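You operate a simulated robot arm through the tools that you are given. There is no shell and no other tool. Be economical: measure what you need, move in short steps, check, and stop when the job is done.

The job below is to be done with a simulated robot arm. You get a single attempt, and the scene is never put back.

JOB
Put things in order on the window end of the marble counter. At the end: the purple bag clip stands on top of the rimmed teal cup; the round green brush stands where the silver bowl stood; the silver bowl stands where the grey olives can stood; the grey olives can stands where the purple bag clip stood; whatever was shut is shut again. Leave all else as you found it, and nothing knocked over.

Only the result counts: the job must be done as asked and must still hold three seconds after the hand-in. Knocking over, shifting, dropping, spilling or breaking anything else fails it.

ROBOT AND FRAMES
A 7-joint arm with a two-finger parallel gripper, fixed in place. Base frame: the origin is at the foot of the arm, x ahead of it, y to its left, z up; the work surface is at about z = 0. Units: m, rad, N and s.
With the tool pointing down near the work surface it reaches from about 0.24 to 0.62 m from the base axis. Its first joint turns from -1.152 to 1.152 rad. Payload 2.6 kg.
The tool frame sits at the grasp point between the pads (the TCP): z along the fingers, y along the line on which they close. The tips reach 0.03 m beyond it. Largest opening 0.094 m; finger width 0.028, thickness 0.01; the body of the gripper, 0.05 by 0.096 m, starts 0.055 m behind the TCP.
Orientation is that of the tool frame in the base frame, as a unit quaternion [w, x, y, z]. With the fingers straight down and closing along the base's y, the tool's x points along the base's -x, its y along +y and its z along -z.

CONTROLS
- The arm moves only by the tool send_rows. Its argument "commands" is a list of rows, each an object of numbers (a shift or turn left out is 0, a gripper value left out holds the last): "grip": the finger opening in m, from 0 to 0.094; "dx", "dy", "dz": the shift along the tool's x, y, z in m; "wx", "wy", "wz": the turn, a rotation vector about the tool's x, y, z in rad. In form: [{"grip": .., "dx": .., "dy": .., "dz": .., "wx": .., "wy": .., "wz": ..}, ...]. A call has 1 to 8 rows; each row is the pose to reach, as a shift and turn from the pose commanded when the call began, along the tool's axes at that moment. Each row takes 0.2 s and may step no farther than 0.05 m and 0.15 rad from the row before; otherwise, or with a gripper value out of range, the whole call is refused. A pose out of reach is approached as far as the arm can. The call stops where the force on the tool passes 40 N (or 10 N more than at its start, if that is more) or the arm is blocked; 0.2 s more then pass. The fingers move at their own pace (about 0.072 m/s each) and stop on an object; they squeeze with about 31 N. The grip force told is the motor's: it shows also when the fingers shut on nothing. Time passes only in rows, and 0.2 s behind the last, so rows that repeat a pose let the fingers close. The reply holds the time, the measured pose of the TCP, the force on the tool along the base axes, the opening and the grip force, in the units named above and with some noise, with the torque about the TCP (base axes, N m) and any sound that the robot's microphone picked up, and new pictures: "views" is both (left out), scene, wrist or none.
- Cameras (640 x 400 px; columns grow to the right, rows downward): "scene" is fixed at [0.0328, 0.4356, 0.5512]; the picture's right is [-0.77, -0.63, 0.00], its down [-0.44, 0.54, -0.72] and it looks along [0.46, -0.56, -0.69] (base axes); focal length 284 px, centre (320, 200). "wrist" rides on the gripper at [0.076, 0.014, -0.102] in the tool frame; the picture's right is [-0.18, 0.98, 0.00], its down [-0.75, -0.14, -0.64] and it looks along [-0.63, -0.12, 0.77] (tool axes); focal length 243 px, centre (320, 200).
- probe_pixels(camera, pixels): for up to 12 pixels [column, row] of the newest picture of that camera ("zoom" is the newest enlarged one), the place [x, y, z] in the base frame of the surface seen there, good to about 0.003 m. It takes no simulated time.
- zoom(camera, box): a new picture of the part [left, top, right, bottom] of that camera's present view, enlarged. It takes no simulated time.
- hand_in(): hands the job in; it is judged then, once.

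Work in short steps. Measure before you move; look again where a grasp or a placing could have gone wrong, and mend it. You have 80 turns and 200 pictures in all, those below and enlarged ones among them. Open the gripper and draw the arm clear of the work before you hand the job in, unless the task says otherwise; then end with one line.

The tools are called after ">>>" as name(argument=value, ...) on one line, values as JSON. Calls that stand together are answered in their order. send_rows: Moves the arm, as the interface text tells. Its arguments: {"type":"object","properties":{"commands":{"type":"array"},"views":{"type":"string","enum":["both","scene","wrist","none"]}},"required":["commands"]} The other tools are called the same way: probe_pixels (camera, pixels) gives the place of the surface under pixels of a picture; zoom (camera, box) takes an enlarged picture of a part of a camera's view; hand_in () hands the job in.

At the start:

```text
clock: 0.0
tool_pos: [0.3975, 0.1407, 0.3067]
tool_rot: [0.0, 0.0, 1.0, 0.0]
wrist_force: [-0.5, 0.2, 0.0]
ft_torque: [-0.01, -0.01, -0.05]
grip_width: 0.0937
grip_force: 0.0
```

scene: 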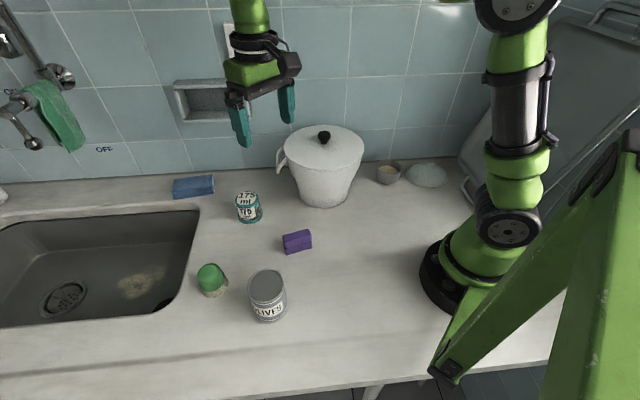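
wrist: 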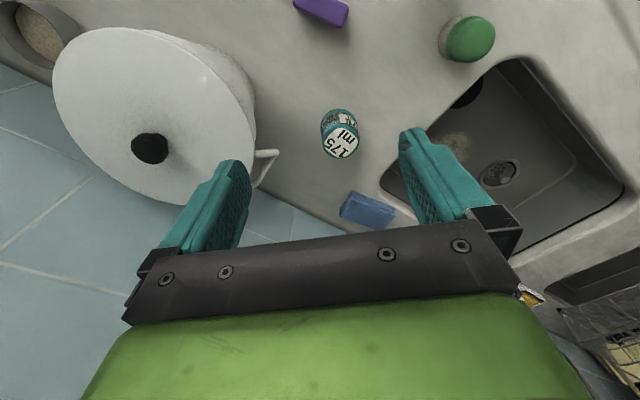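

The pictures show a lidded pot, a teal cup at (248,207), a clip at (297,242), a can at (267,296), a brush at (212,280) and a small bowl at (388,173). I'll zoom in to identify each one.

>>> zoom(camera="scene", box=[160, 160, 320, 330])

>>> zoom(camera="scene", box=[260, 110, 460, 230])

>>> probe_pixels(camera="scene", pixels=[[248, 197], [248, 215], [297, 236], [297, 250], [267, 280], [267, 315], [210, 270], [388, 165], [388, 173], [427, 175], [323, 133], [195, 183]])

```text
2.35 times, centred on (240, 245) of scene
```

zoom: 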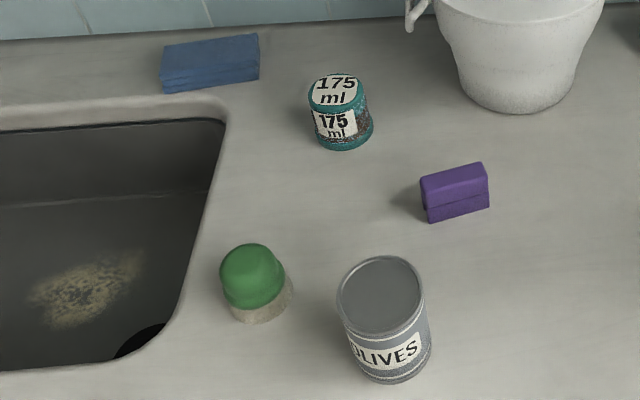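

```text
3.20 times, centred on (360, 170) of scene
```

zoom: 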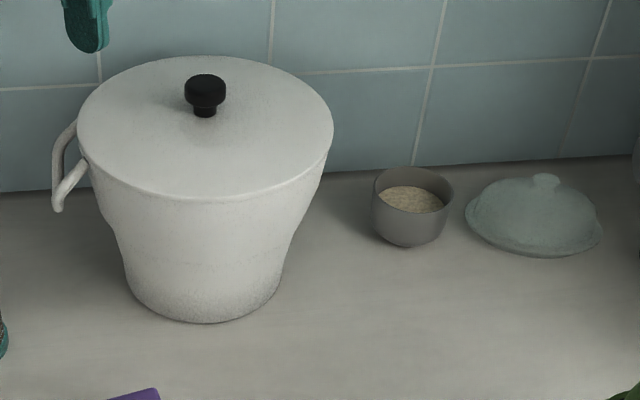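

```text
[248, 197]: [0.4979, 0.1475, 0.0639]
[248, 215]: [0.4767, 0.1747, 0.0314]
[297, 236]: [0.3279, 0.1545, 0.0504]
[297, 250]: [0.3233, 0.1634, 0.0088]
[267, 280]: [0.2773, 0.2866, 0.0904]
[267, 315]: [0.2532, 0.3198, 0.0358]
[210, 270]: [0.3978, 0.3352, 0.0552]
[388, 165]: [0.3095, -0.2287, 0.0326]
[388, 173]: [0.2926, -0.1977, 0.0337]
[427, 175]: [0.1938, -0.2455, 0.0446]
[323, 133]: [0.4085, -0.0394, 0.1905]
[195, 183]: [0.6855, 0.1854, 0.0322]
```

I need to know whether the grey bowl is the silver one, so I'll zoom closer on the bowl and dome.

>>> zoom(camera="scene", box=[365, 150, 455, 200])

>>> zoom(camera="wrist", box=[0, 0, 100, 80])

>>> zoom(camera="wrist", box=[300, 90, 390, 170])

>>> probe_pixels(camera="scene", pixels=[[377, 172], [401, 172], [388, 162], [388, 184], [430, 166], [409, 180], [447, 183], [280, 150], [364, 150], [300, 190], [322, 206], [281, 165]])

```text
7.11 times, centred on (410, 175) of scene
```

zoom: 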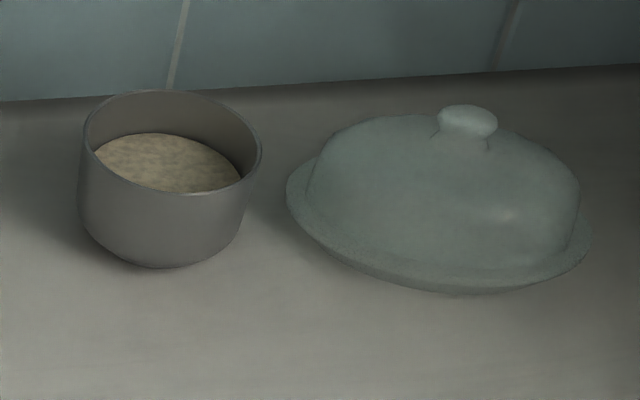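

```text
5.00 times, centred on (50, 40) of wrist
```

zoom: 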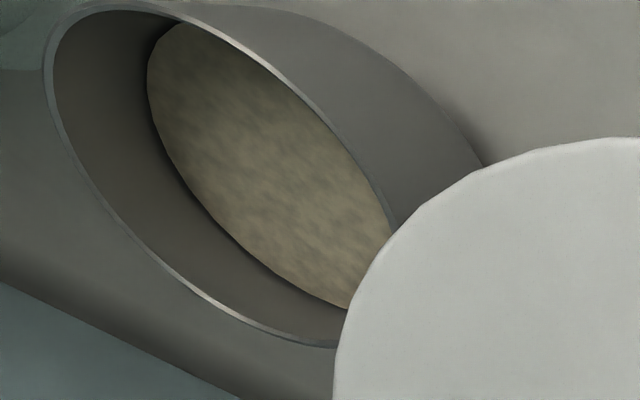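

```text
5.00 times, centred on (345, 130) of wrist
```

zoom: 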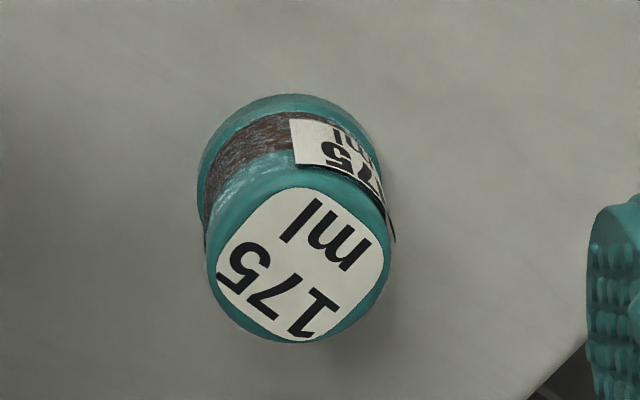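

```text
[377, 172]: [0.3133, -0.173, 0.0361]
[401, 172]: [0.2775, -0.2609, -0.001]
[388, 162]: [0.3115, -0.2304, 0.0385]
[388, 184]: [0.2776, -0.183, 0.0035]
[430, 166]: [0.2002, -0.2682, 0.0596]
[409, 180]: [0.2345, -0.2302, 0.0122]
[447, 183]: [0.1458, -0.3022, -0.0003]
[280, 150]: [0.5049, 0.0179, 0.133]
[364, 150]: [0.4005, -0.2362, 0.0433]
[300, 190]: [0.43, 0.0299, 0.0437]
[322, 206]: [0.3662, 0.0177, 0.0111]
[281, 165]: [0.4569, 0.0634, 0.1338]
```

The grey bowl has a shiny metallic rim, so it's most likely the silver bowl. It also holds grain. I'll measure the clip and cup precisely from an enlarged picture first.

>>> zoom(camera="scene", box=[228, 185, 324, 260])

```text
5.33 times, centred on (276, 222) of scene
```

zoom: 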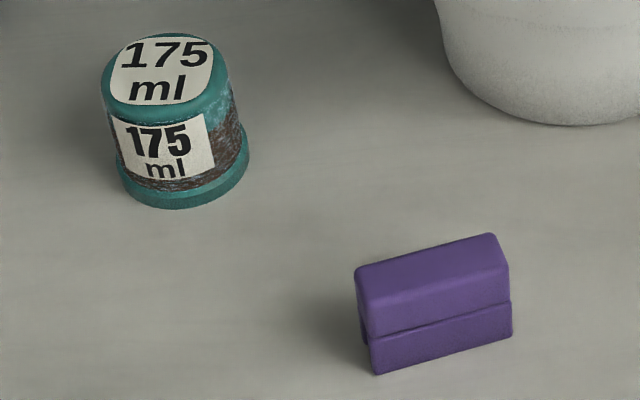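

The cup is inverted, with its rim at the bottom and a flat base on top. I'll probe the clip's edges and the cup top.

>>> probe_pixels(camera="zoom", pixels=[[362, 278], [490, 240], [505, 265], [370, 300], [378, 366], [508, 330], [440, 318], [115, 75], [208, 70], [160, 40], [160, 100], [160, 70]])

```text
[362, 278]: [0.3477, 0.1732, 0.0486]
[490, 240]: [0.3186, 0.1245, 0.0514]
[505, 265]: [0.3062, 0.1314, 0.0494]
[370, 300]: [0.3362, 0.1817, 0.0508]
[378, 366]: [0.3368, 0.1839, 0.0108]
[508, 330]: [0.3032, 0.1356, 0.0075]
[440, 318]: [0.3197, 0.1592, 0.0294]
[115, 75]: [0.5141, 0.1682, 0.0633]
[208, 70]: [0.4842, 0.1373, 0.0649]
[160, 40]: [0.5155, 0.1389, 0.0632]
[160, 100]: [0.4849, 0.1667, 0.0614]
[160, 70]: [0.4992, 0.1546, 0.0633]
```

Clip: centre about (0.327, 0.153), long axis along (0.51, 0.86), top at z 0.051. Cup top: centre about (0.4995, 0.153), z 0.0635. I'll move above the clip and turn so the fingers close across its thickness.

>>> send_rows(commands=[{"grip": 0.06, "dx": 0.01, "dy": 0.002, "dz": 0.022, "wz": -0.148}, {"dx": 0.02, "dy": 0.004, "dz": 0.044, "wz": -0.296}, {"dx": 0.03, "dy": 0.005, "dz": 0.066, "wz": -0.444}, {"dx": 0.04, "dy": 0.007, "dz": 0.088, "wz": -0.592}, {"dx": 0.05, "dy": 0.009, "dz": 0.11, "wz": -0.74}, {"dx": 0.06, "dy": 0.01, "dz": 0.132, "wz": -0.888}, {"dx": 0.0705, "dy": 0.012, "dz": 0.157, "wz": -1.035}, {"dx": 0.0705, "dy": 0.012, "dz": 0.157, "wz": -1.035}])

```text
clock: 1.8
tool_pos: [0.3258, 0.1525, 0.1486]
tool_rot: [0.0, -0.495, 0.869, 0.0]
wrist_force: [0.7, 0.0, 0.3]
ft_torque: [-0.01, 0.0, -0.03]
grip_width: 0.0602
grip_force: 0.2
```

scene: 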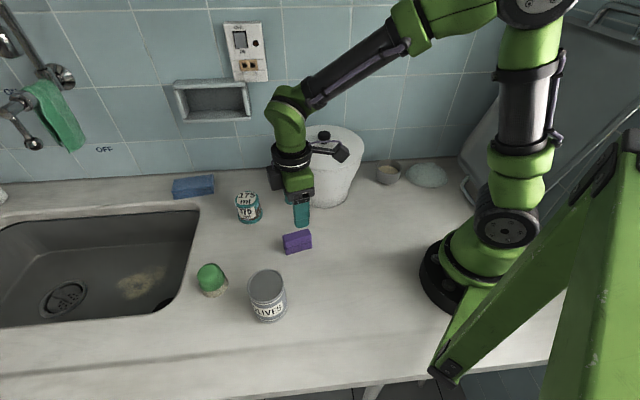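
wrist: 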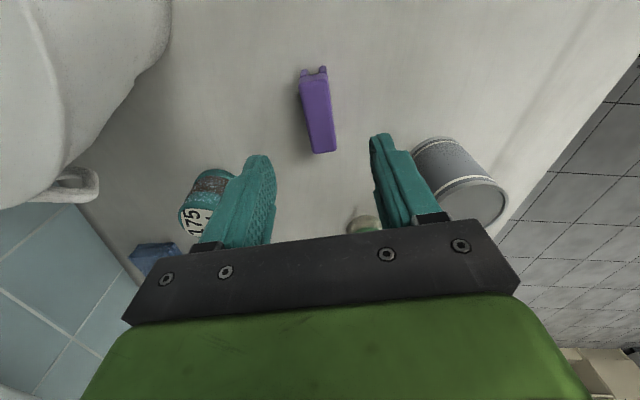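

I'm above the clip, which shows at (317,110) in the wrist view. I'll check its outline from here.

>>> probe_pixels(camera="wrist", pixels=[[302, 84], [325, 80], [313, 150], [334, 148], [318, 115], [308, 115], [330, 115], [303, 76], [324, 70]])

>>> zoom(camera="wrist", box=[260, 40, 380, 190])

```text
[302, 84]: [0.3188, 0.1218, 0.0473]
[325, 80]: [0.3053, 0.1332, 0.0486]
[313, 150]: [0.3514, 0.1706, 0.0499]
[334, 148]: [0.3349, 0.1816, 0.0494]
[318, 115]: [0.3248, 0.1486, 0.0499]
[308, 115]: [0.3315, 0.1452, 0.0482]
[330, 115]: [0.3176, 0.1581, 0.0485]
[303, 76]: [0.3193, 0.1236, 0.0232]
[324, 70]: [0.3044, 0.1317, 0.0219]
```

```text
2.67 times, centred on (320, 115) of wrist
```

zoom: 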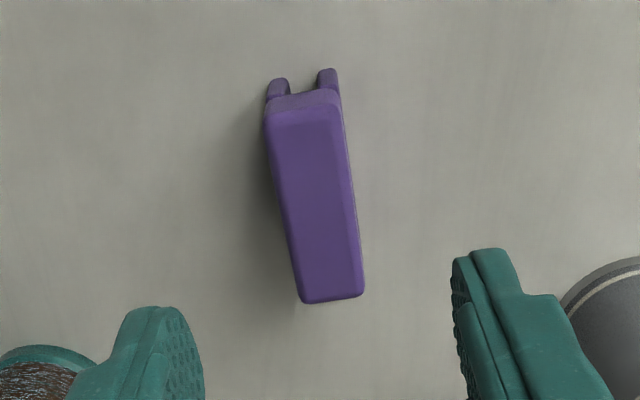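

The clip is centred at (0.3276, 0.152) and about 2° off my yaw. I'll descend with a small correction and close the fingers.

>>> send_rows(commands=[{"dz": 0.04, "wz": 0.033}, {"dz": 0.08, "wz": 0.033}, {"dz": 0.11, "wz": 0.033}, {"dz": 0.11, "wz": 0.033, "grip": 0.0}, {"dz": 0.11, "wz": 0.033, "grip": 0.0}, {"dz": 0.11, "wz": 0.033, "grip": 0.0}])

```text
clock: 3.2
tool_pos: [0.3267, 0.1513, 0.0391]
tool_rot: [0.0, -0.48, 0.877, 0.0]
wrist_force: [-0.4, 1.0, 0.9]
ft_torque: [-0.02, -0.03, 0.01]
grip_width: 0.0271
grip_force: 31.3
```

scene: 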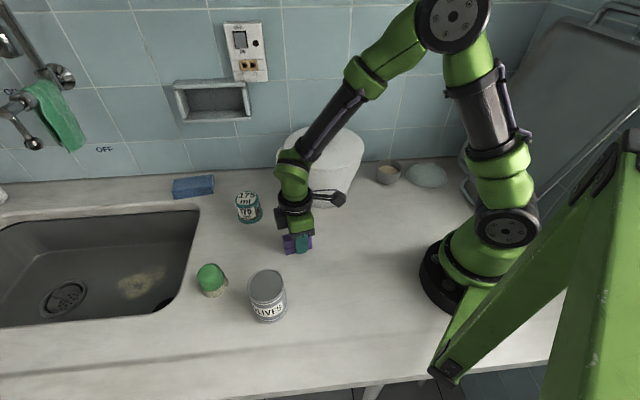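
wrist: 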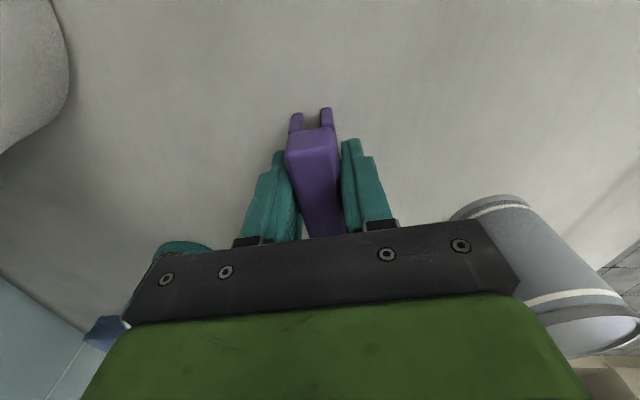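

The grip width reads 0.027, wider than I measured for the clip top. I'll zoom in to check how it's seated.

>>> zoom(camera="wrist", box=[230, 95, 410, 245])

>>> zoom(camera="scene", box=[260, 190, 350, 265])

```text
2.67 times, centred on (320, 170) of wrist
```

zoom: 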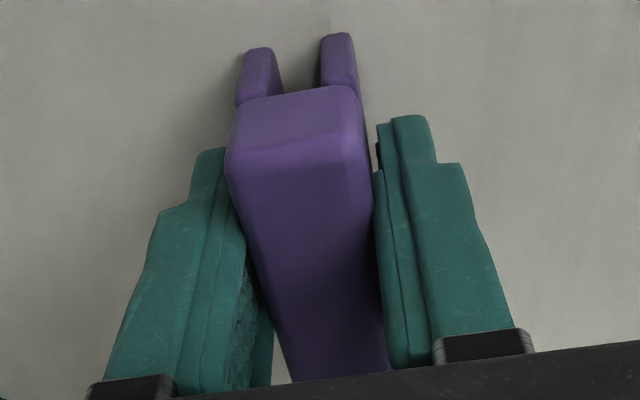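

```text
5.33 times, centred on (305, 228) of scene
```

zoom: 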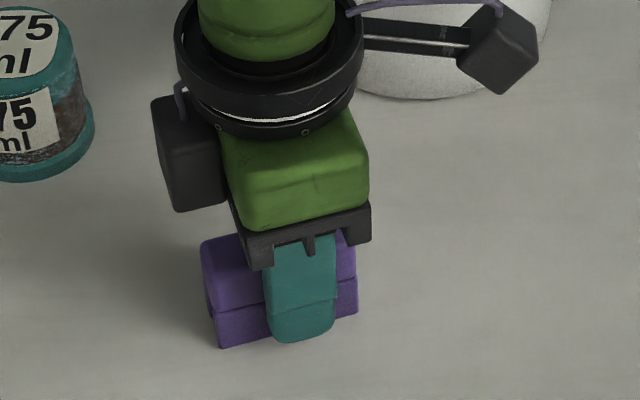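

The slanted look is just perspective: the finger edges run vertically and the clip edges horizontally, and my yaw matches the 57–58° I measured. I'll lift the clip and check that it holds.

>>> send_rows(commands=[{"dz": -0.03, "grip": 0.0}, {"dz": -0.07}, {"dz": -0.1}])

```text
clock: 4.0
tool_pos: [0.3267, 0.1515, 0.1394]
tool_rot: [0.001, -0.48, 0.877, 0.001]
wrist_force: [0.3, 0.2, 0.2]
ft_torque: [-0.02, -0.01, 0.0]
grip_width: 0.0
grip_force: 31.2
```

scene: 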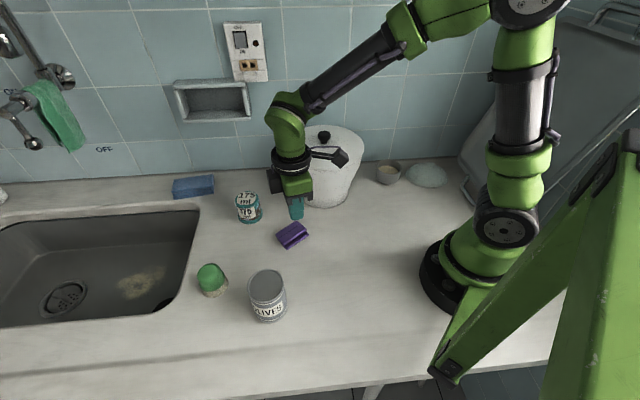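
wrist: 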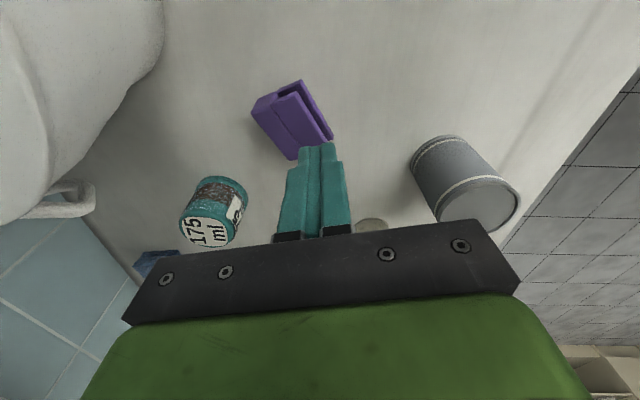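

The clip slipped out and now lies on its side at (292,235), so I'll look closely before regrasping.

>>> zoom(camera="wrist", box=[220, 60, 360, 170])

>>> zoom(camera="scene", box=[260, 210, 324, 255])

>>> probe_pixels(camera="wrist", pixels=[[253, 106], [300, 82], [331, 138], [293, 158], [275, 95], [312, 120], [298, 112], [285, 105], [270, 120], [305, 140], [279, 135]])

```text
3.64 times, centred on (290, 115) of wrist
```

zoom: 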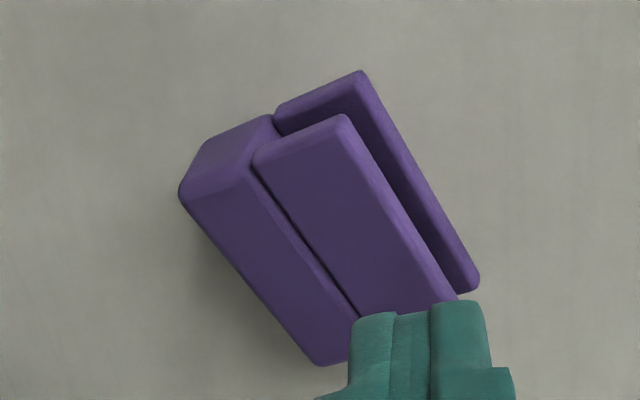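

```text
8.89 times, centred on (292, 232) of scene
```

zoom: 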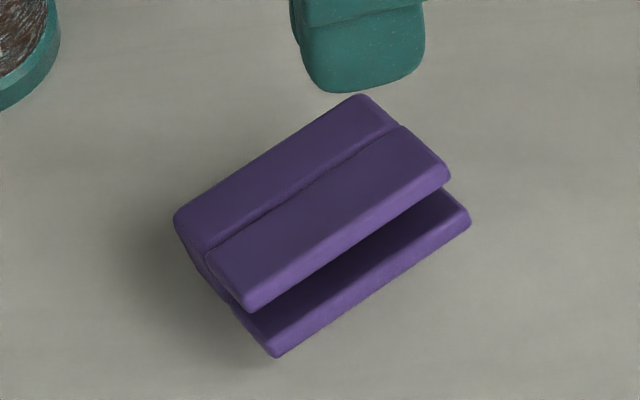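

```text
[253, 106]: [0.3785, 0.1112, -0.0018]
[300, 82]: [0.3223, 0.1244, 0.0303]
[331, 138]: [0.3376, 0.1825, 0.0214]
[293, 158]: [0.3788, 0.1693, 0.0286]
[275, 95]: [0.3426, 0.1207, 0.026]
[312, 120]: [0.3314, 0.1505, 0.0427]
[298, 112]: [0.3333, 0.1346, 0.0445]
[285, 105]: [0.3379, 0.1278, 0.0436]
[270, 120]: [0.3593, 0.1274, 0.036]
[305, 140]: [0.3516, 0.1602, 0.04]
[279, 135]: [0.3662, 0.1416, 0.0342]
```

The clip may still have been moving in that picture. I'll raise the arm a little to let time pass and look again.

>>> send_rows(commands=[{"dz": -0.03, "grip": 0.06}, {"dz": -0.06}, {"dz": -0.06}])

>>> zoom(camera="scene", box=[260, 210, 324, 255])

```text
clock: 4.8
tool_pos: [0.3255, 0.1546, 0.1995]
tool_rot: [0.001, -0.481, 0.877, -0.001]
wrist_force: [-0.6, -0.2, 0.7]
ft_torque: [-0.01, -0.03, -0.01]
grip_width: 0.0601
grip_force: 0.1
```

scene: 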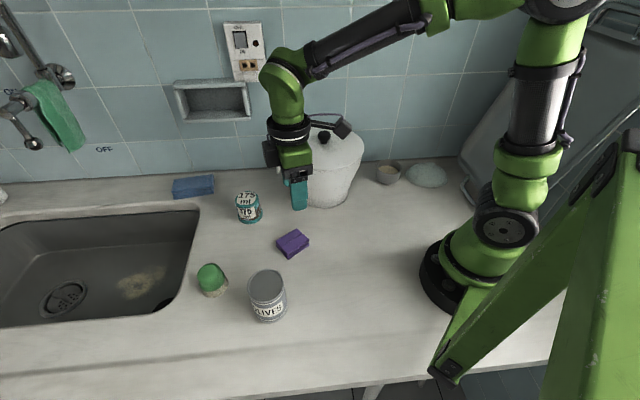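
wrist: 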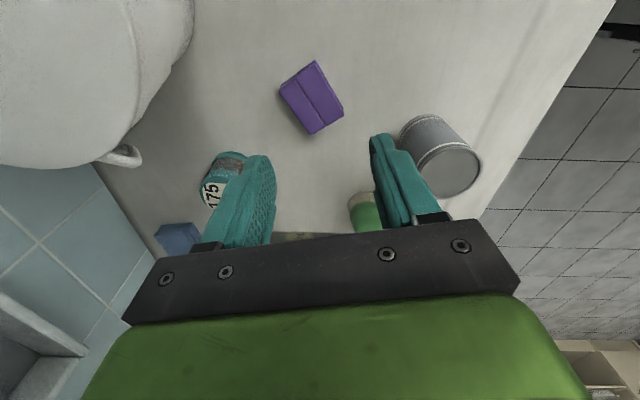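

```text
8.89 times, centred on (292, 232) of scene
```

zoom: 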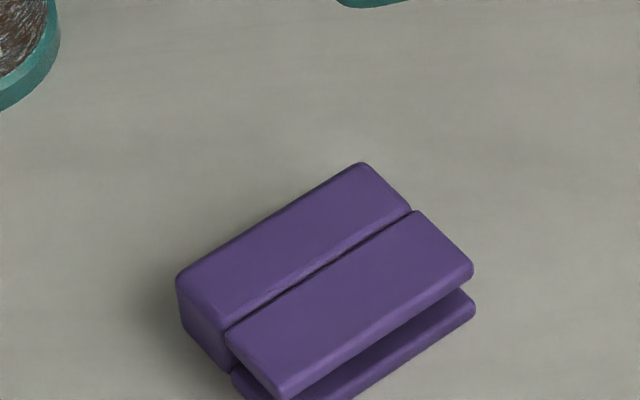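

The clip has now settled flat. I'll probe its corners.

>>> probe_pixels(camera="zoom", pixels=[[185, 285], [362, 172], [405, 212], [228, 340], [280, 385], [465, 270], [350, 290], [200, 330], [470, 310], [290, 240]])

>>> probe_pixels(camera="wrist", pixels=[[283, 89], [314, 64], [340, 106], [311, 130], [299, 76], [312, 97]])

```text
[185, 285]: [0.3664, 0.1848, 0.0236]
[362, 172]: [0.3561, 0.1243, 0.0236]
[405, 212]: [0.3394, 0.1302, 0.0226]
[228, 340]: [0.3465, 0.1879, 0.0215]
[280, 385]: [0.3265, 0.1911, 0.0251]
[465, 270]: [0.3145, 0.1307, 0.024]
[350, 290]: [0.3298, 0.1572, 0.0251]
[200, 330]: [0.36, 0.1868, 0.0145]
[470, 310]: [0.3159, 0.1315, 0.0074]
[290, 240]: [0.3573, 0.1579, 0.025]
```

```text
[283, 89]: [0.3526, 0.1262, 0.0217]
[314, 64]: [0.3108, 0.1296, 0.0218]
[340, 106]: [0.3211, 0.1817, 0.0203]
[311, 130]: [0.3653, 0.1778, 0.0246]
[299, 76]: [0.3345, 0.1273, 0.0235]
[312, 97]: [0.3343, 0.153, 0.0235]
```

The clip lies flat, centre about (0.3395, 0.156), long axis at 79°, thickness 0.025, length 0.06, with its head towards +x. I'll turn the gripper so it closes on the end faces. Then I'll grasp tilted back, so the tilt forward afterwards brings the clip upright.

>>> send_rows(commands=[{"grip": 0.094, "dx": -0.002, "dy": -0.003, "wz": 0.149}, {"dx": -0.004, "dy": -0.006, "wz": 0.298}, {"dx": -0.006, "dy": -0.009, "wz": 0.447}, {"dx": -0.0088, "dy": -0.011, "wz": 0.596}, {"dx": -0.0088, "dy": -0.011, "wz": 0.745}, {"dx": -0.0088, "dy": -0.011, "wz": 0.894}, {"dx": -0.0088, "dy": -0.011, "wz": 1.043}, {"dx": -0.0088, "dy": -0.011, "wz": 1.19}], views="wrist")

```text
clock: 6.6
tool_pos: [0.3386, 0.1542, 0.1995]
tool_rot: [0.0, 0.095, 0.995, 0.0]
wrist_force: [-0.8, 0.8, -0.2]
ft_torque: [0.04, 0.01, 0.0]
grip_width: 0.094
grip_force: 0.0
```

wrist: 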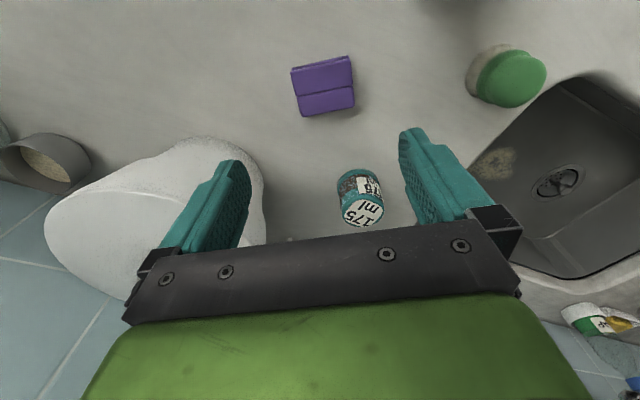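

The clip shows at (323,86). I'll probe its edges from this aligned view.

>>> probe_pixels(camera="wrist", pixels=[[294, 70], [348, 60], [352, 84], [354, 106], [302, 113], [297, 92], [324, 88]])

>>> zoom(camera="wrist", box=[270, 40, 380, 130])

```text
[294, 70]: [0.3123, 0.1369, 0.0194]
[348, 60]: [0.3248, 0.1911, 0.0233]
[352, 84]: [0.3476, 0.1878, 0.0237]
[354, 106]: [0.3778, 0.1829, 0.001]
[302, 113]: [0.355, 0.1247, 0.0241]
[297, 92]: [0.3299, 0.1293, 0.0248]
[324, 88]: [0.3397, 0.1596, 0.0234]
```

```text
4.44 times, centred on (325, 85) of wrist
```

zoom: 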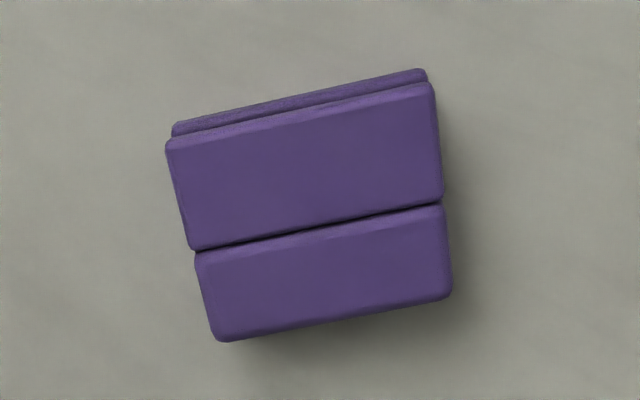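

The clip is confirmed centred at (0.340, 0.158). I'll tilt back 20° and descend to just above it.

>>> send_rows(commands=[{"dx": -0.003, "dy": 0.0036, "dz": 0.04, "wy": 0.12}, {"dx": -0.006, "dy": 0.0036, "dz": 0.08, "wy": 0.24}, {"dx": -0.009, "dy": 0.0036, "dz": 0.11, "wy": 0.349}, {"dx": -0.009, "dy": 0.0036, "dz": 0.125, "wy": 0.349}, {"dx": -0.009, "dy": 0.0036, "dz": 0.125, "wy": 0.349}])

```text
clock: 7.8
tool_pos: [0.3513, 0.1558, 0.0736]
tool_rot: [-0.173, 0.092, 0.98, 0.017]
wrist_force: [0.4, -0.7, -0.5]
ft_torque: [0.02, -0.03, 0.01]
grip_width: 0.0939
grip_force: 0.1
```

scene: 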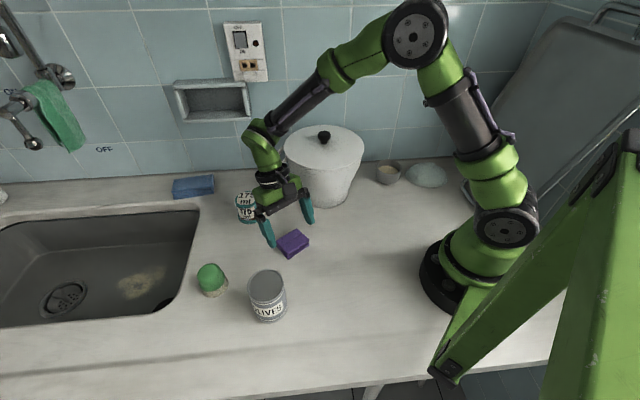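
wrist: 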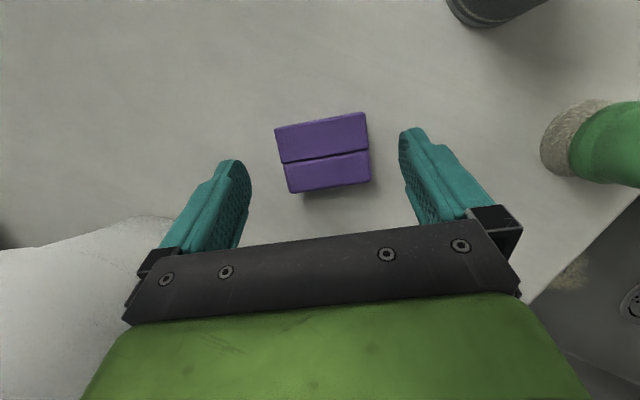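

The fingers straddle the clip well. I'll go straight down the last 0.037 m, with a 3 mm correction, and close.

>>> send_rows(commands=[{"dx": -0.005, "dz": 0.018}, {"dx": -0.01, "dz": 0.0363}, {"dx": -0.01, "dz": 0.0363, "grip": 0.03}, {"dx": -0.01, "dz": 0.0363, "grip": 0.0}, {"dx": -0.01, "dz": 0.0363, "grip": 0.0}])

```text
clock: 9.0
tool_pos: [0.3485, 0.1567, 0.0372]
tool_rot: [-0.173, 0.093, 0.98, 0.016]
wrist_force: [-0.3, 0.2, -0.3]
ft_torque: [0.0, 0.01, 0.02]
grip_width: 0.0632
grip_force: 31.1
```

scene: 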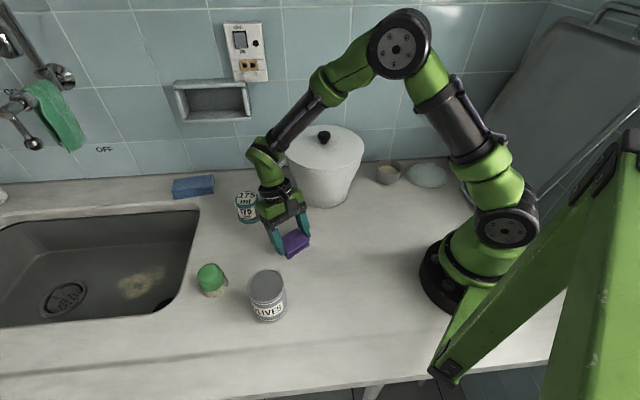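
wrist: 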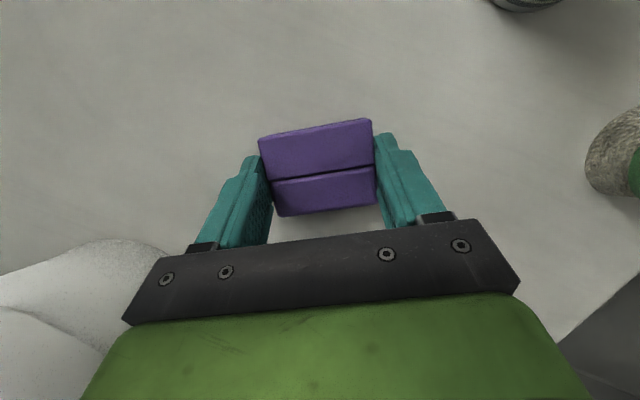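

The clip is held across its 0.063 m length. I'll lift it slowly, straight up, and check.

>>> send_rows(commands=[{"dx": 0.005, "dz": -0.014, "grip": 0.0}, {"dx": 0.012, "dz": -0.033}, {"dx": 0.023, "dz": -0.062}, {"dx": 0.034, "dz": -0.094}, {"dx": 0.034, "dz": -0.094}])

```text
clock: 10.2
tool_pos: [0.3462, 0.1554, 0.1381]
tool_rot: [-0.173, 0.093, 0.98, 0.017]
wrist_force: [0.9, -1.1, -1.2]
ft_torque: [-0.01, 0.01, 0.0]
grip_width: 0.0634
grip_force: 31.0
```

scene: 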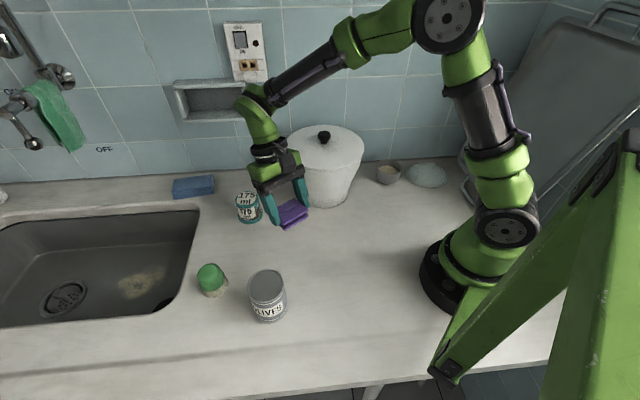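
wrist: 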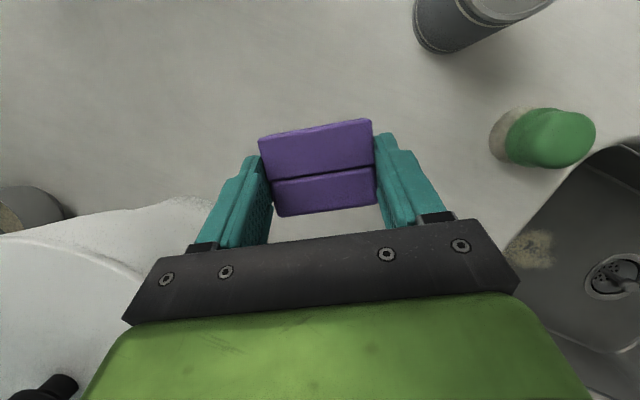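

The clip is held firmly in the same pose. I'll tilt forward in the air, raising a little as I go.

>>> send_rows(commands=[{"dx": 0.005, "dz": -0.012, "wy": -0.14}, {"dx": 0.01, "dz": -0.024, "wy": -0.28}, {"dx": 0.014, "dz": -0.036, "wy": -0.42}, {"dx": 0.017, "dz": -0.047, "wy": -0.56}, {"dx": 0.017, "dz": -0.047, "wy": -0.7}, {"dx": 0.017, "dz": -0.047, "wy": -0.84}, {"dx": 0.017, "dz": -0.047, "wy": -0.98}, {"dx": 0.017, "dz": -0.047, "wy": -1.12}])

```text
clock: 12.0
tool_pos: [0.3476, 0.1562, 0.1879]
tool_rot: [0.375, 0.086, 0.922, -0.035]
wrist_force: [0.8, 0.3, 0.1]
ft_torque: [0.02, 0.02, -0.01]
grip_width: 0.0632
grip_force: 30.8
```

scene: 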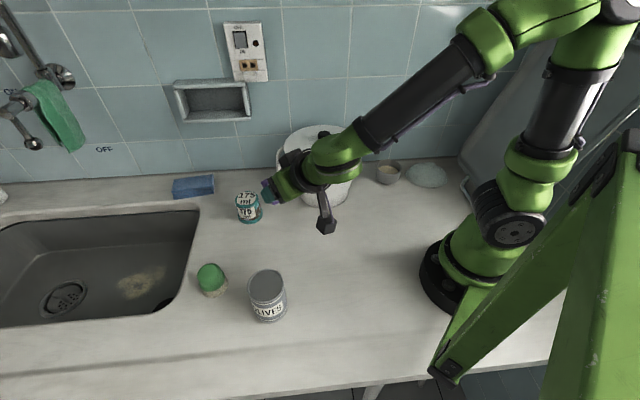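
wrist: 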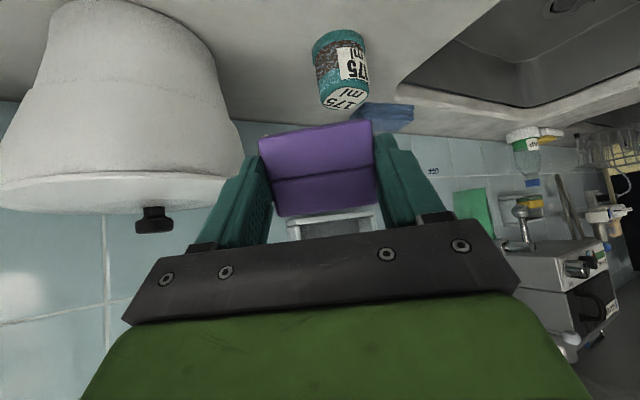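

Good, now at 44° of forward tilt. I'll finish the remaining 0.45 rad.

>>> send_rows(commands=[{"wy": -0.113}, {"wy": -0.226}, {"wy": -0.339}, {"wy": -0.451}, {"wy": -0.451}])

>>> zoom(camera="scene", box=[220, 150, 360, 240])

```text
clock: 13.2
tool_pos: [0.3485, 0.1558, 0.1867]
tool_rot: [0.572, 0.077, 0.815, -0.054]
wrist_force: [0.7, -0.1, -0.2]
ft_torque: [0.0, -0.03, 0.02]
grip_width: 0.0632
grip_force: 31.1
```

scene: 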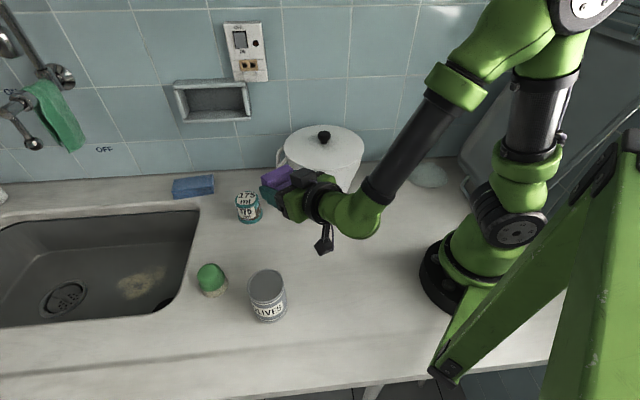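
wrist: 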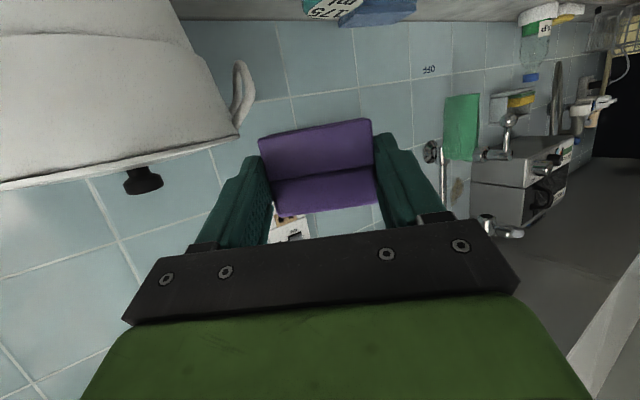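

```text
4.44 times, centred on (290, 195) of scene
```

zoom: 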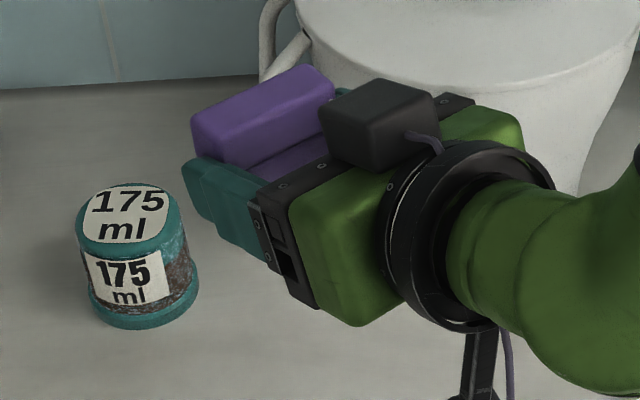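

The clip is now upright in the grip. I'll measure its location, its level and the lowest part of the hanging camera arm.

>>> probe_pixels(camera="scene", pixels=[[322, 251], [318, 246], [333, 248], [335, 237]])

>>> probe_pixels(camera="zoom", pixels=[[200, 115], [280, 70], [325, 82], [228, 145], [320, 105], [232, 163], [310, 145]])

>>> probe_pixels(camera="wrist", pixels=[[262, 142], [368, 123], [371, 160], [272, 178], [316, 135], [322, 165], [278, 210], [374, 200], [324, 190]])

```text
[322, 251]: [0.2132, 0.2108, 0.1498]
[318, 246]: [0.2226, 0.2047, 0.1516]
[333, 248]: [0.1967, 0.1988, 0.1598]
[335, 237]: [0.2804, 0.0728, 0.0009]
```

```text
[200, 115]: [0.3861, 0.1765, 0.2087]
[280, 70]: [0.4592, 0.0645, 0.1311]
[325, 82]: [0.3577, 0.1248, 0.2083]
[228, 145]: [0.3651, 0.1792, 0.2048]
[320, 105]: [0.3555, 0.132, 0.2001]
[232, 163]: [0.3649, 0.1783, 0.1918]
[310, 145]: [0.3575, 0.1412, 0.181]
```

```text
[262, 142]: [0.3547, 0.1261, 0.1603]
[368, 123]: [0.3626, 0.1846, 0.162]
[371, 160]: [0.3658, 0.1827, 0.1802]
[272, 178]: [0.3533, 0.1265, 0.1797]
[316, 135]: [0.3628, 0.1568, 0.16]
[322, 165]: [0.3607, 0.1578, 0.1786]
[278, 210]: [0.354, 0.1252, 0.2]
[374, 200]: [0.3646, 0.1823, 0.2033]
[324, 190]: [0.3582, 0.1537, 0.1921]
```

Clip now: centre about (0.372, 0.154), bottom about z 0.158, faces vertical. The camera's lowest point, about 0.148, will stay clear of the counter. I'll move horizontally so the clip is over the cup.

>>> send_rows(commands=[{"dx": -0.0107, "dy": 0.0058, "dz": 0.0295}, {"dx": -0.0215, "dy": 0.0116, "dz": 0.059}, {"dx": -0.0322, "dy": 0.0174, "dz": 0.0885}, {"dx": -0.0429, "dy": 0.0231, "dz": 0.1179}, {"dx": -0.0429, "dy": 0.0231, "dz": 0.1179}])

>>> zoom(camera="scene", box=[200, 130, 320, 230])

```text
clock: 14.4
tool_pos: [0.4745, 0.1537, 0.1855]
tool_rot: [0.571, 0.076, 0.816, -0.053]
wrist_force: [0.8, 1.0, -0.1]
ft_torque: [0.0, -0.01, -0.01]
grip_width: 0.063
grip_force: 30.6
```

scene: 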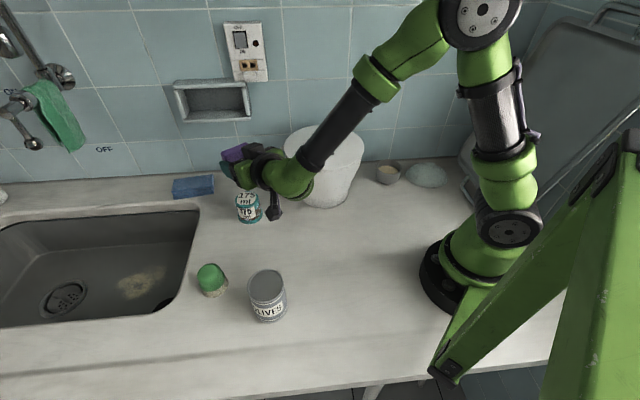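
wrist: 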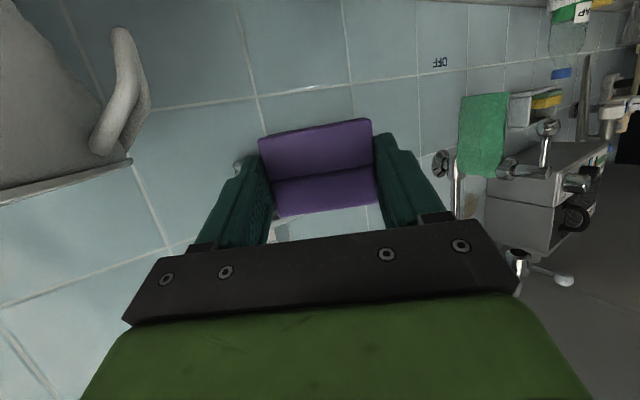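

```text
4.00 times, centred on (260, 180) of scene
```

zoom: 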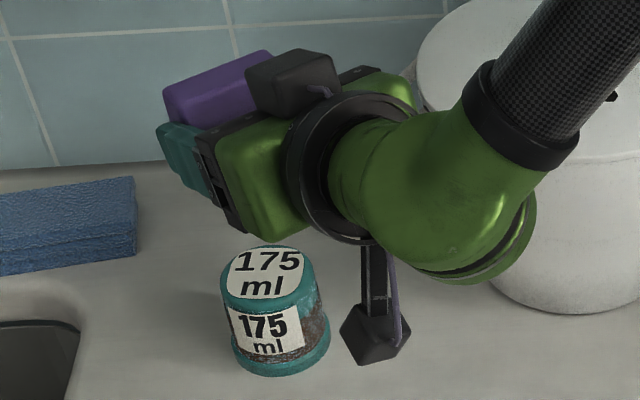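

Now over the cup. I'll check the forearm's clearance to the pot and the clip's exact position before lowering.

>>> probe_pixels(camera="scene", pixels=[[340, 130], [308, 165], [312, 178], [300, 160], [275, 216], [330, 150]])

>>> probe_pixels(camera="zoom", pixels=[[170, 95], [190, 120], [255, 75], [268, 55], [440, 265], [500, 245], [370, 350]])

>>> probe_pixels(camera="wrist", pixels=[[262, 142], [368, 123], [371, 160], [272, 178], [316, 133], [120, 40]])

```text
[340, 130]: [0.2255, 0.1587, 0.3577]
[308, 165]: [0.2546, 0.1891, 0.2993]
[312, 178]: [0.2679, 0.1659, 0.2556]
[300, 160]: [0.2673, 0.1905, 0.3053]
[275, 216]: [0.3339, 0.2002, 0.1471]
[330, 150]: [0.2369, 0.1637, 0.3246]
```

```text
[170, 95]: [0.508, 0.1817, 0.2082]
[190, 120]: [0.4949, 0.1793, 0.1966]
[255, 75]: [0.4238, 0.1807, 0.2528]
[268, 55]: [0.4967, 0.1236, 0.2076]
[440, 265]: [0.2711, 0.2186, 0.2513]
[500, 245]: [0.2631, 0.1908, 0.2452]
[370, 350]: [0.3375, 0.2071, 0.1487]
```

```text
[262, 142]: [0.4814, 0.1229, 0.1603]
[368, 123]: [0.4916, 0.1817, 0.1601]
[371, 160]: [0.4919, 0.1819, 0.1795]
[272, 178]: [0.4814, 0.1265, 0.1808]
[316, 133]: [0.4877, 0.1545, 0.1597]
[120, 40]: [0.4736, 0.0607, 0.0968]
```

The clip centre is about (0.499, 0.151), which matches the cup, and the arm is clear. I'll lower straight down 0.088 m.

>>> send_rows(commands=[{"dx": 0.0276, "dy": 0.001, "dz": 0.01}, {"dx": 0.0552, "dy": 0.0015, "dz": 0.02}, {"dx": 0.075, "dy": 0.0015, "dz": 0.0273}, {"dx": 0.0827, "dy": 0.0015, "dz": 0.0301}, {"dx": 0.0827, "dy": 0.0015, "dz": 0.0301}])

>>> zoom(camera="scene", box=[200, 160, 320, 240])

```text
clock: 15.6
tool_pos: [0.4739, 0.1574, 0.0984]
tool_rot: [0.571, 0.076, 0.815, -0.053]
wrist_force: [0.1, -0.3, 0.3]
ft_torque: [0.0, 0.01, 0.03]
grip_width: 0.0633
grip_force: 30.9
```

scene: 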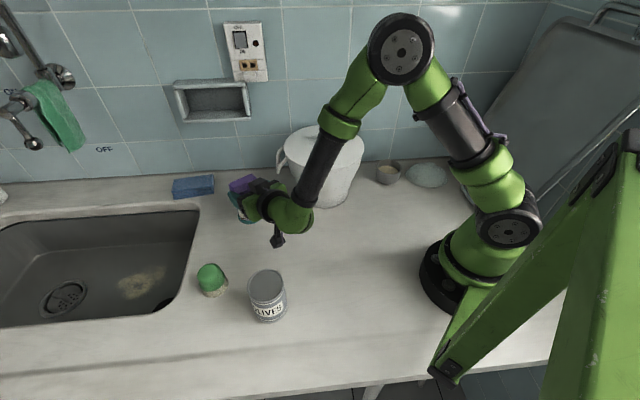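
wrist: 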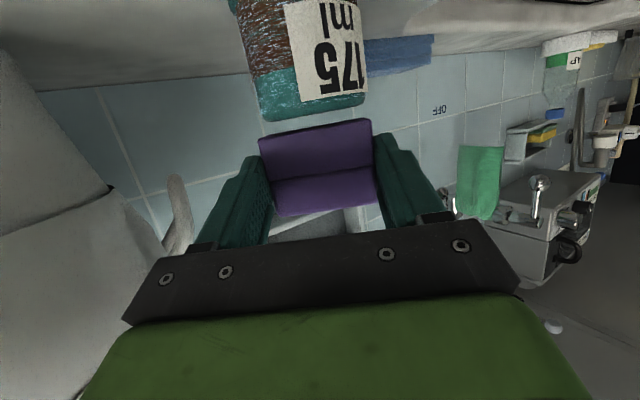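

```text
5.00 times, centred on (260, 200) of scene
```

zoom: 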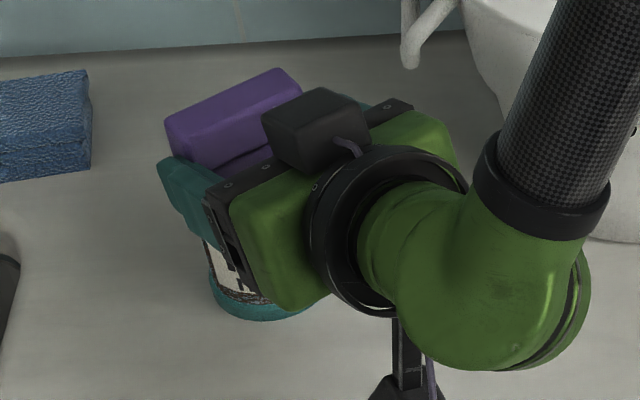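

The wrist view shows the cup edge just under the clip with a small gap. I'll zoom in and probe the alignment.

>>> zoom(camera="wrist", box=[220, 60, 400, 180])

>>> probe_pixels(camera="wrist", pixels=[[262, 142], [368, 125], [316, 136], [262, 100], [312, 110], [363, 95], [300, 60], [250, 80]])

```text
3.33 times, centred on (310, 120) of wrist
```

zoom: 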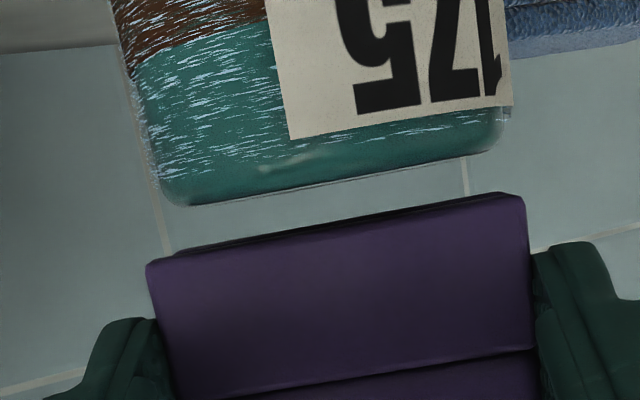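

```text
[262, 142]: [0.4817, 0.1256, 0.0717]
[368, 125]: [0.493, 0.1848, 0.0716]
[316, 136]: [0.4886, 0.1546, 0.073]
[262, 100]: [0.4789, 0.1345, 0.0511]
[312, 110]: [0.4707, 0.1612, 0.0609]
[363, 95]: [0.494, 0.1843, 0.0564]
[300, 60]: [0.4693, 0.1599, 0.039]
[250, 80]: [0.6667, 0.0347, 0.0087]
```

The clip is centred over the cup, with its bottom about 6–7 mm above. I'll lower in small steps and watch the force.

>>> send_rows(commands=[{"dx": 0.0024, "dy": 0.002, "dz": 0.0009}, {"dx": 0.0042, "dy": 0.002, "dz": 0.0015}, {"dx": 0.0047, "dy": 0.002, "dz": 0.0017}, {"dx": 0.0047, "dy": 0.002, "dz": 0.0017}], views="wrist")

>>> zoom(camera="wrist", box=[220, 60, 400, 180])

```text
clock: 16.6
tool_pos: [0.4766, 0.1578, 0.094]
tool_rot: [0.571, 0.077, 0.816, -0.054]
wrist_force: [0.7, 0.0, 0.1]
ft_torque: [-0.01, 0.02, 0.03]
grip_width: 0.0631
grip_force: 30.7
```

wrist: 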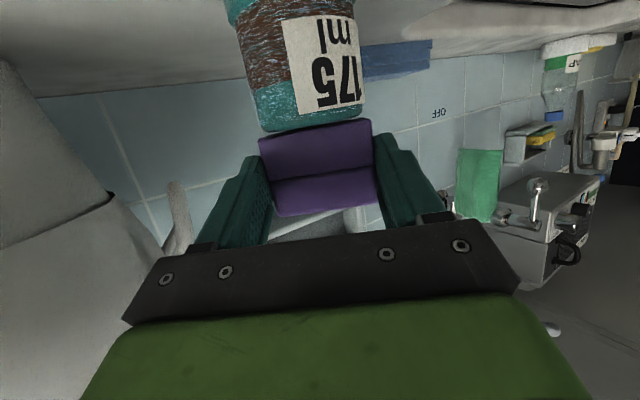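

```text
3.33 times, centred on (310, 120) of wrist
```

zoom: 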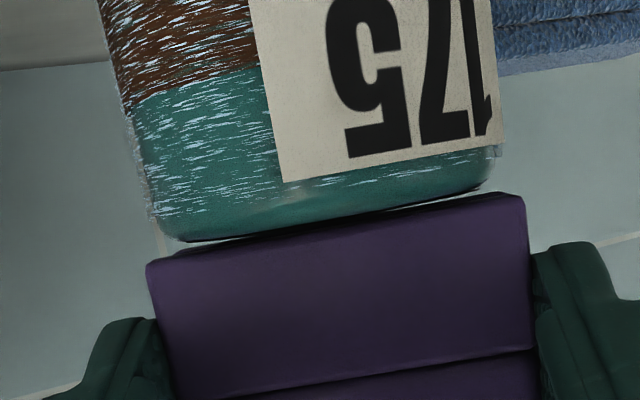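

The gap is now about 2 mm, and the cup sits about 2 mm towards −u. I'll undo that shift and lower in half-millimetre steps.

>>> send_rows(commands=[{"dy": -0.002}, {"dx": 0.0012, "dy": -0.002, "dz": 0.0004}, {"dx": 0.0019, "dy": -0.002, "dz": 0.0007}, {"dx": 0.0024, "dy": -0.002, "dz": 0.0009}, {"dx": 0.0024, "dy": -0.002, "dz": 0.0009}], views="wrist")

>>> zoom(camera="wrist", box=[220, 60, 400, 180])

```text
clock: 17.8
tool_pos: [0.475, 0.1572, 0.092]
tool_rot: [0.571, 0.078, 0.815, -0.055]
wrist_force: [-1.6, -0.3, 2.4]
ft_torque: [0.11, -0.04, 0.03]
grip_width: 0.0631
grip_force: 30.4
```

wrist: 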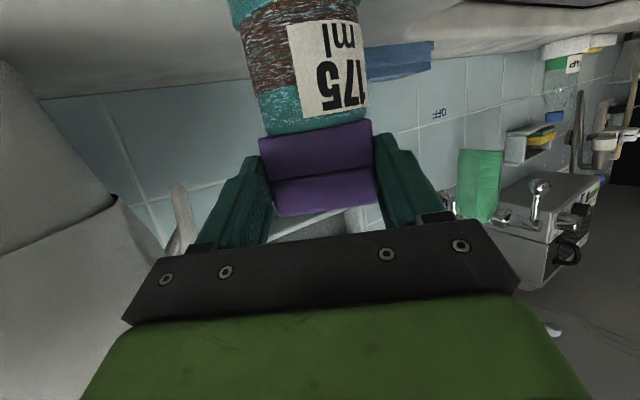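

```text
3.33 times, centred on (310, 120) of wrist
```

zoom: 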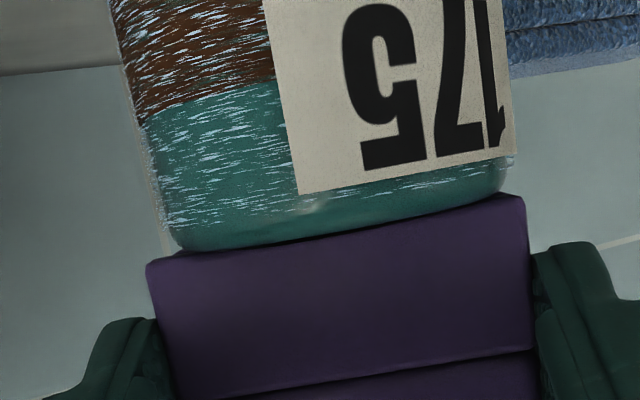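

Contact has begun, at 2.4 N, and the clip sits centred. I'll open gently in place.

>>> send_rows(commands=[{"grip": 0.066}, {"grip": 0.07}, {"grip": 0.08}, {"grip": 0.08}], views="wrist")

>>> zoom(camera="wrist", box=[220, 60, 400, 220])

```text
clock: 18.8
tool_pos: [0.4755, 0.1578, 0.0919]
tool_rot: [0.571, 0.077, 0.815, -0.054]
wrist_force: [0.4, 0.0, 0.2]
ft_torque: [-0.01, 0.0, 0.0]
grip_width: 0.0798
grip_force: 0.0
```

wrist: 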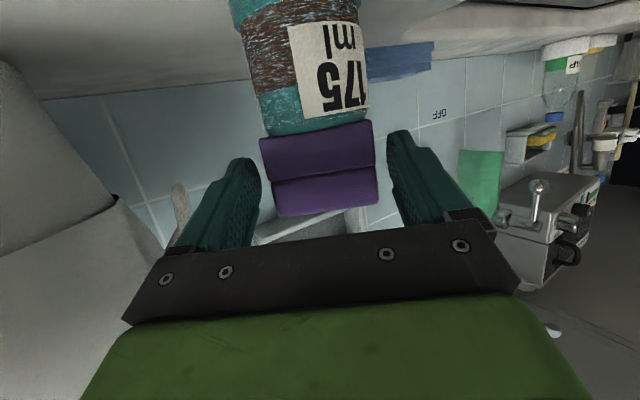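

```text
2.50 times, centred on (310, 140) of wrist
```

zoom: 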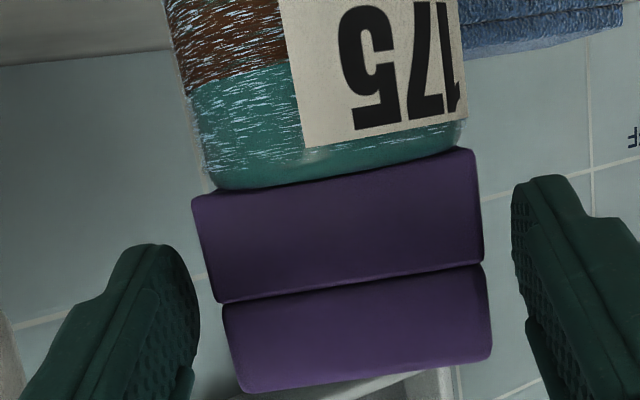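

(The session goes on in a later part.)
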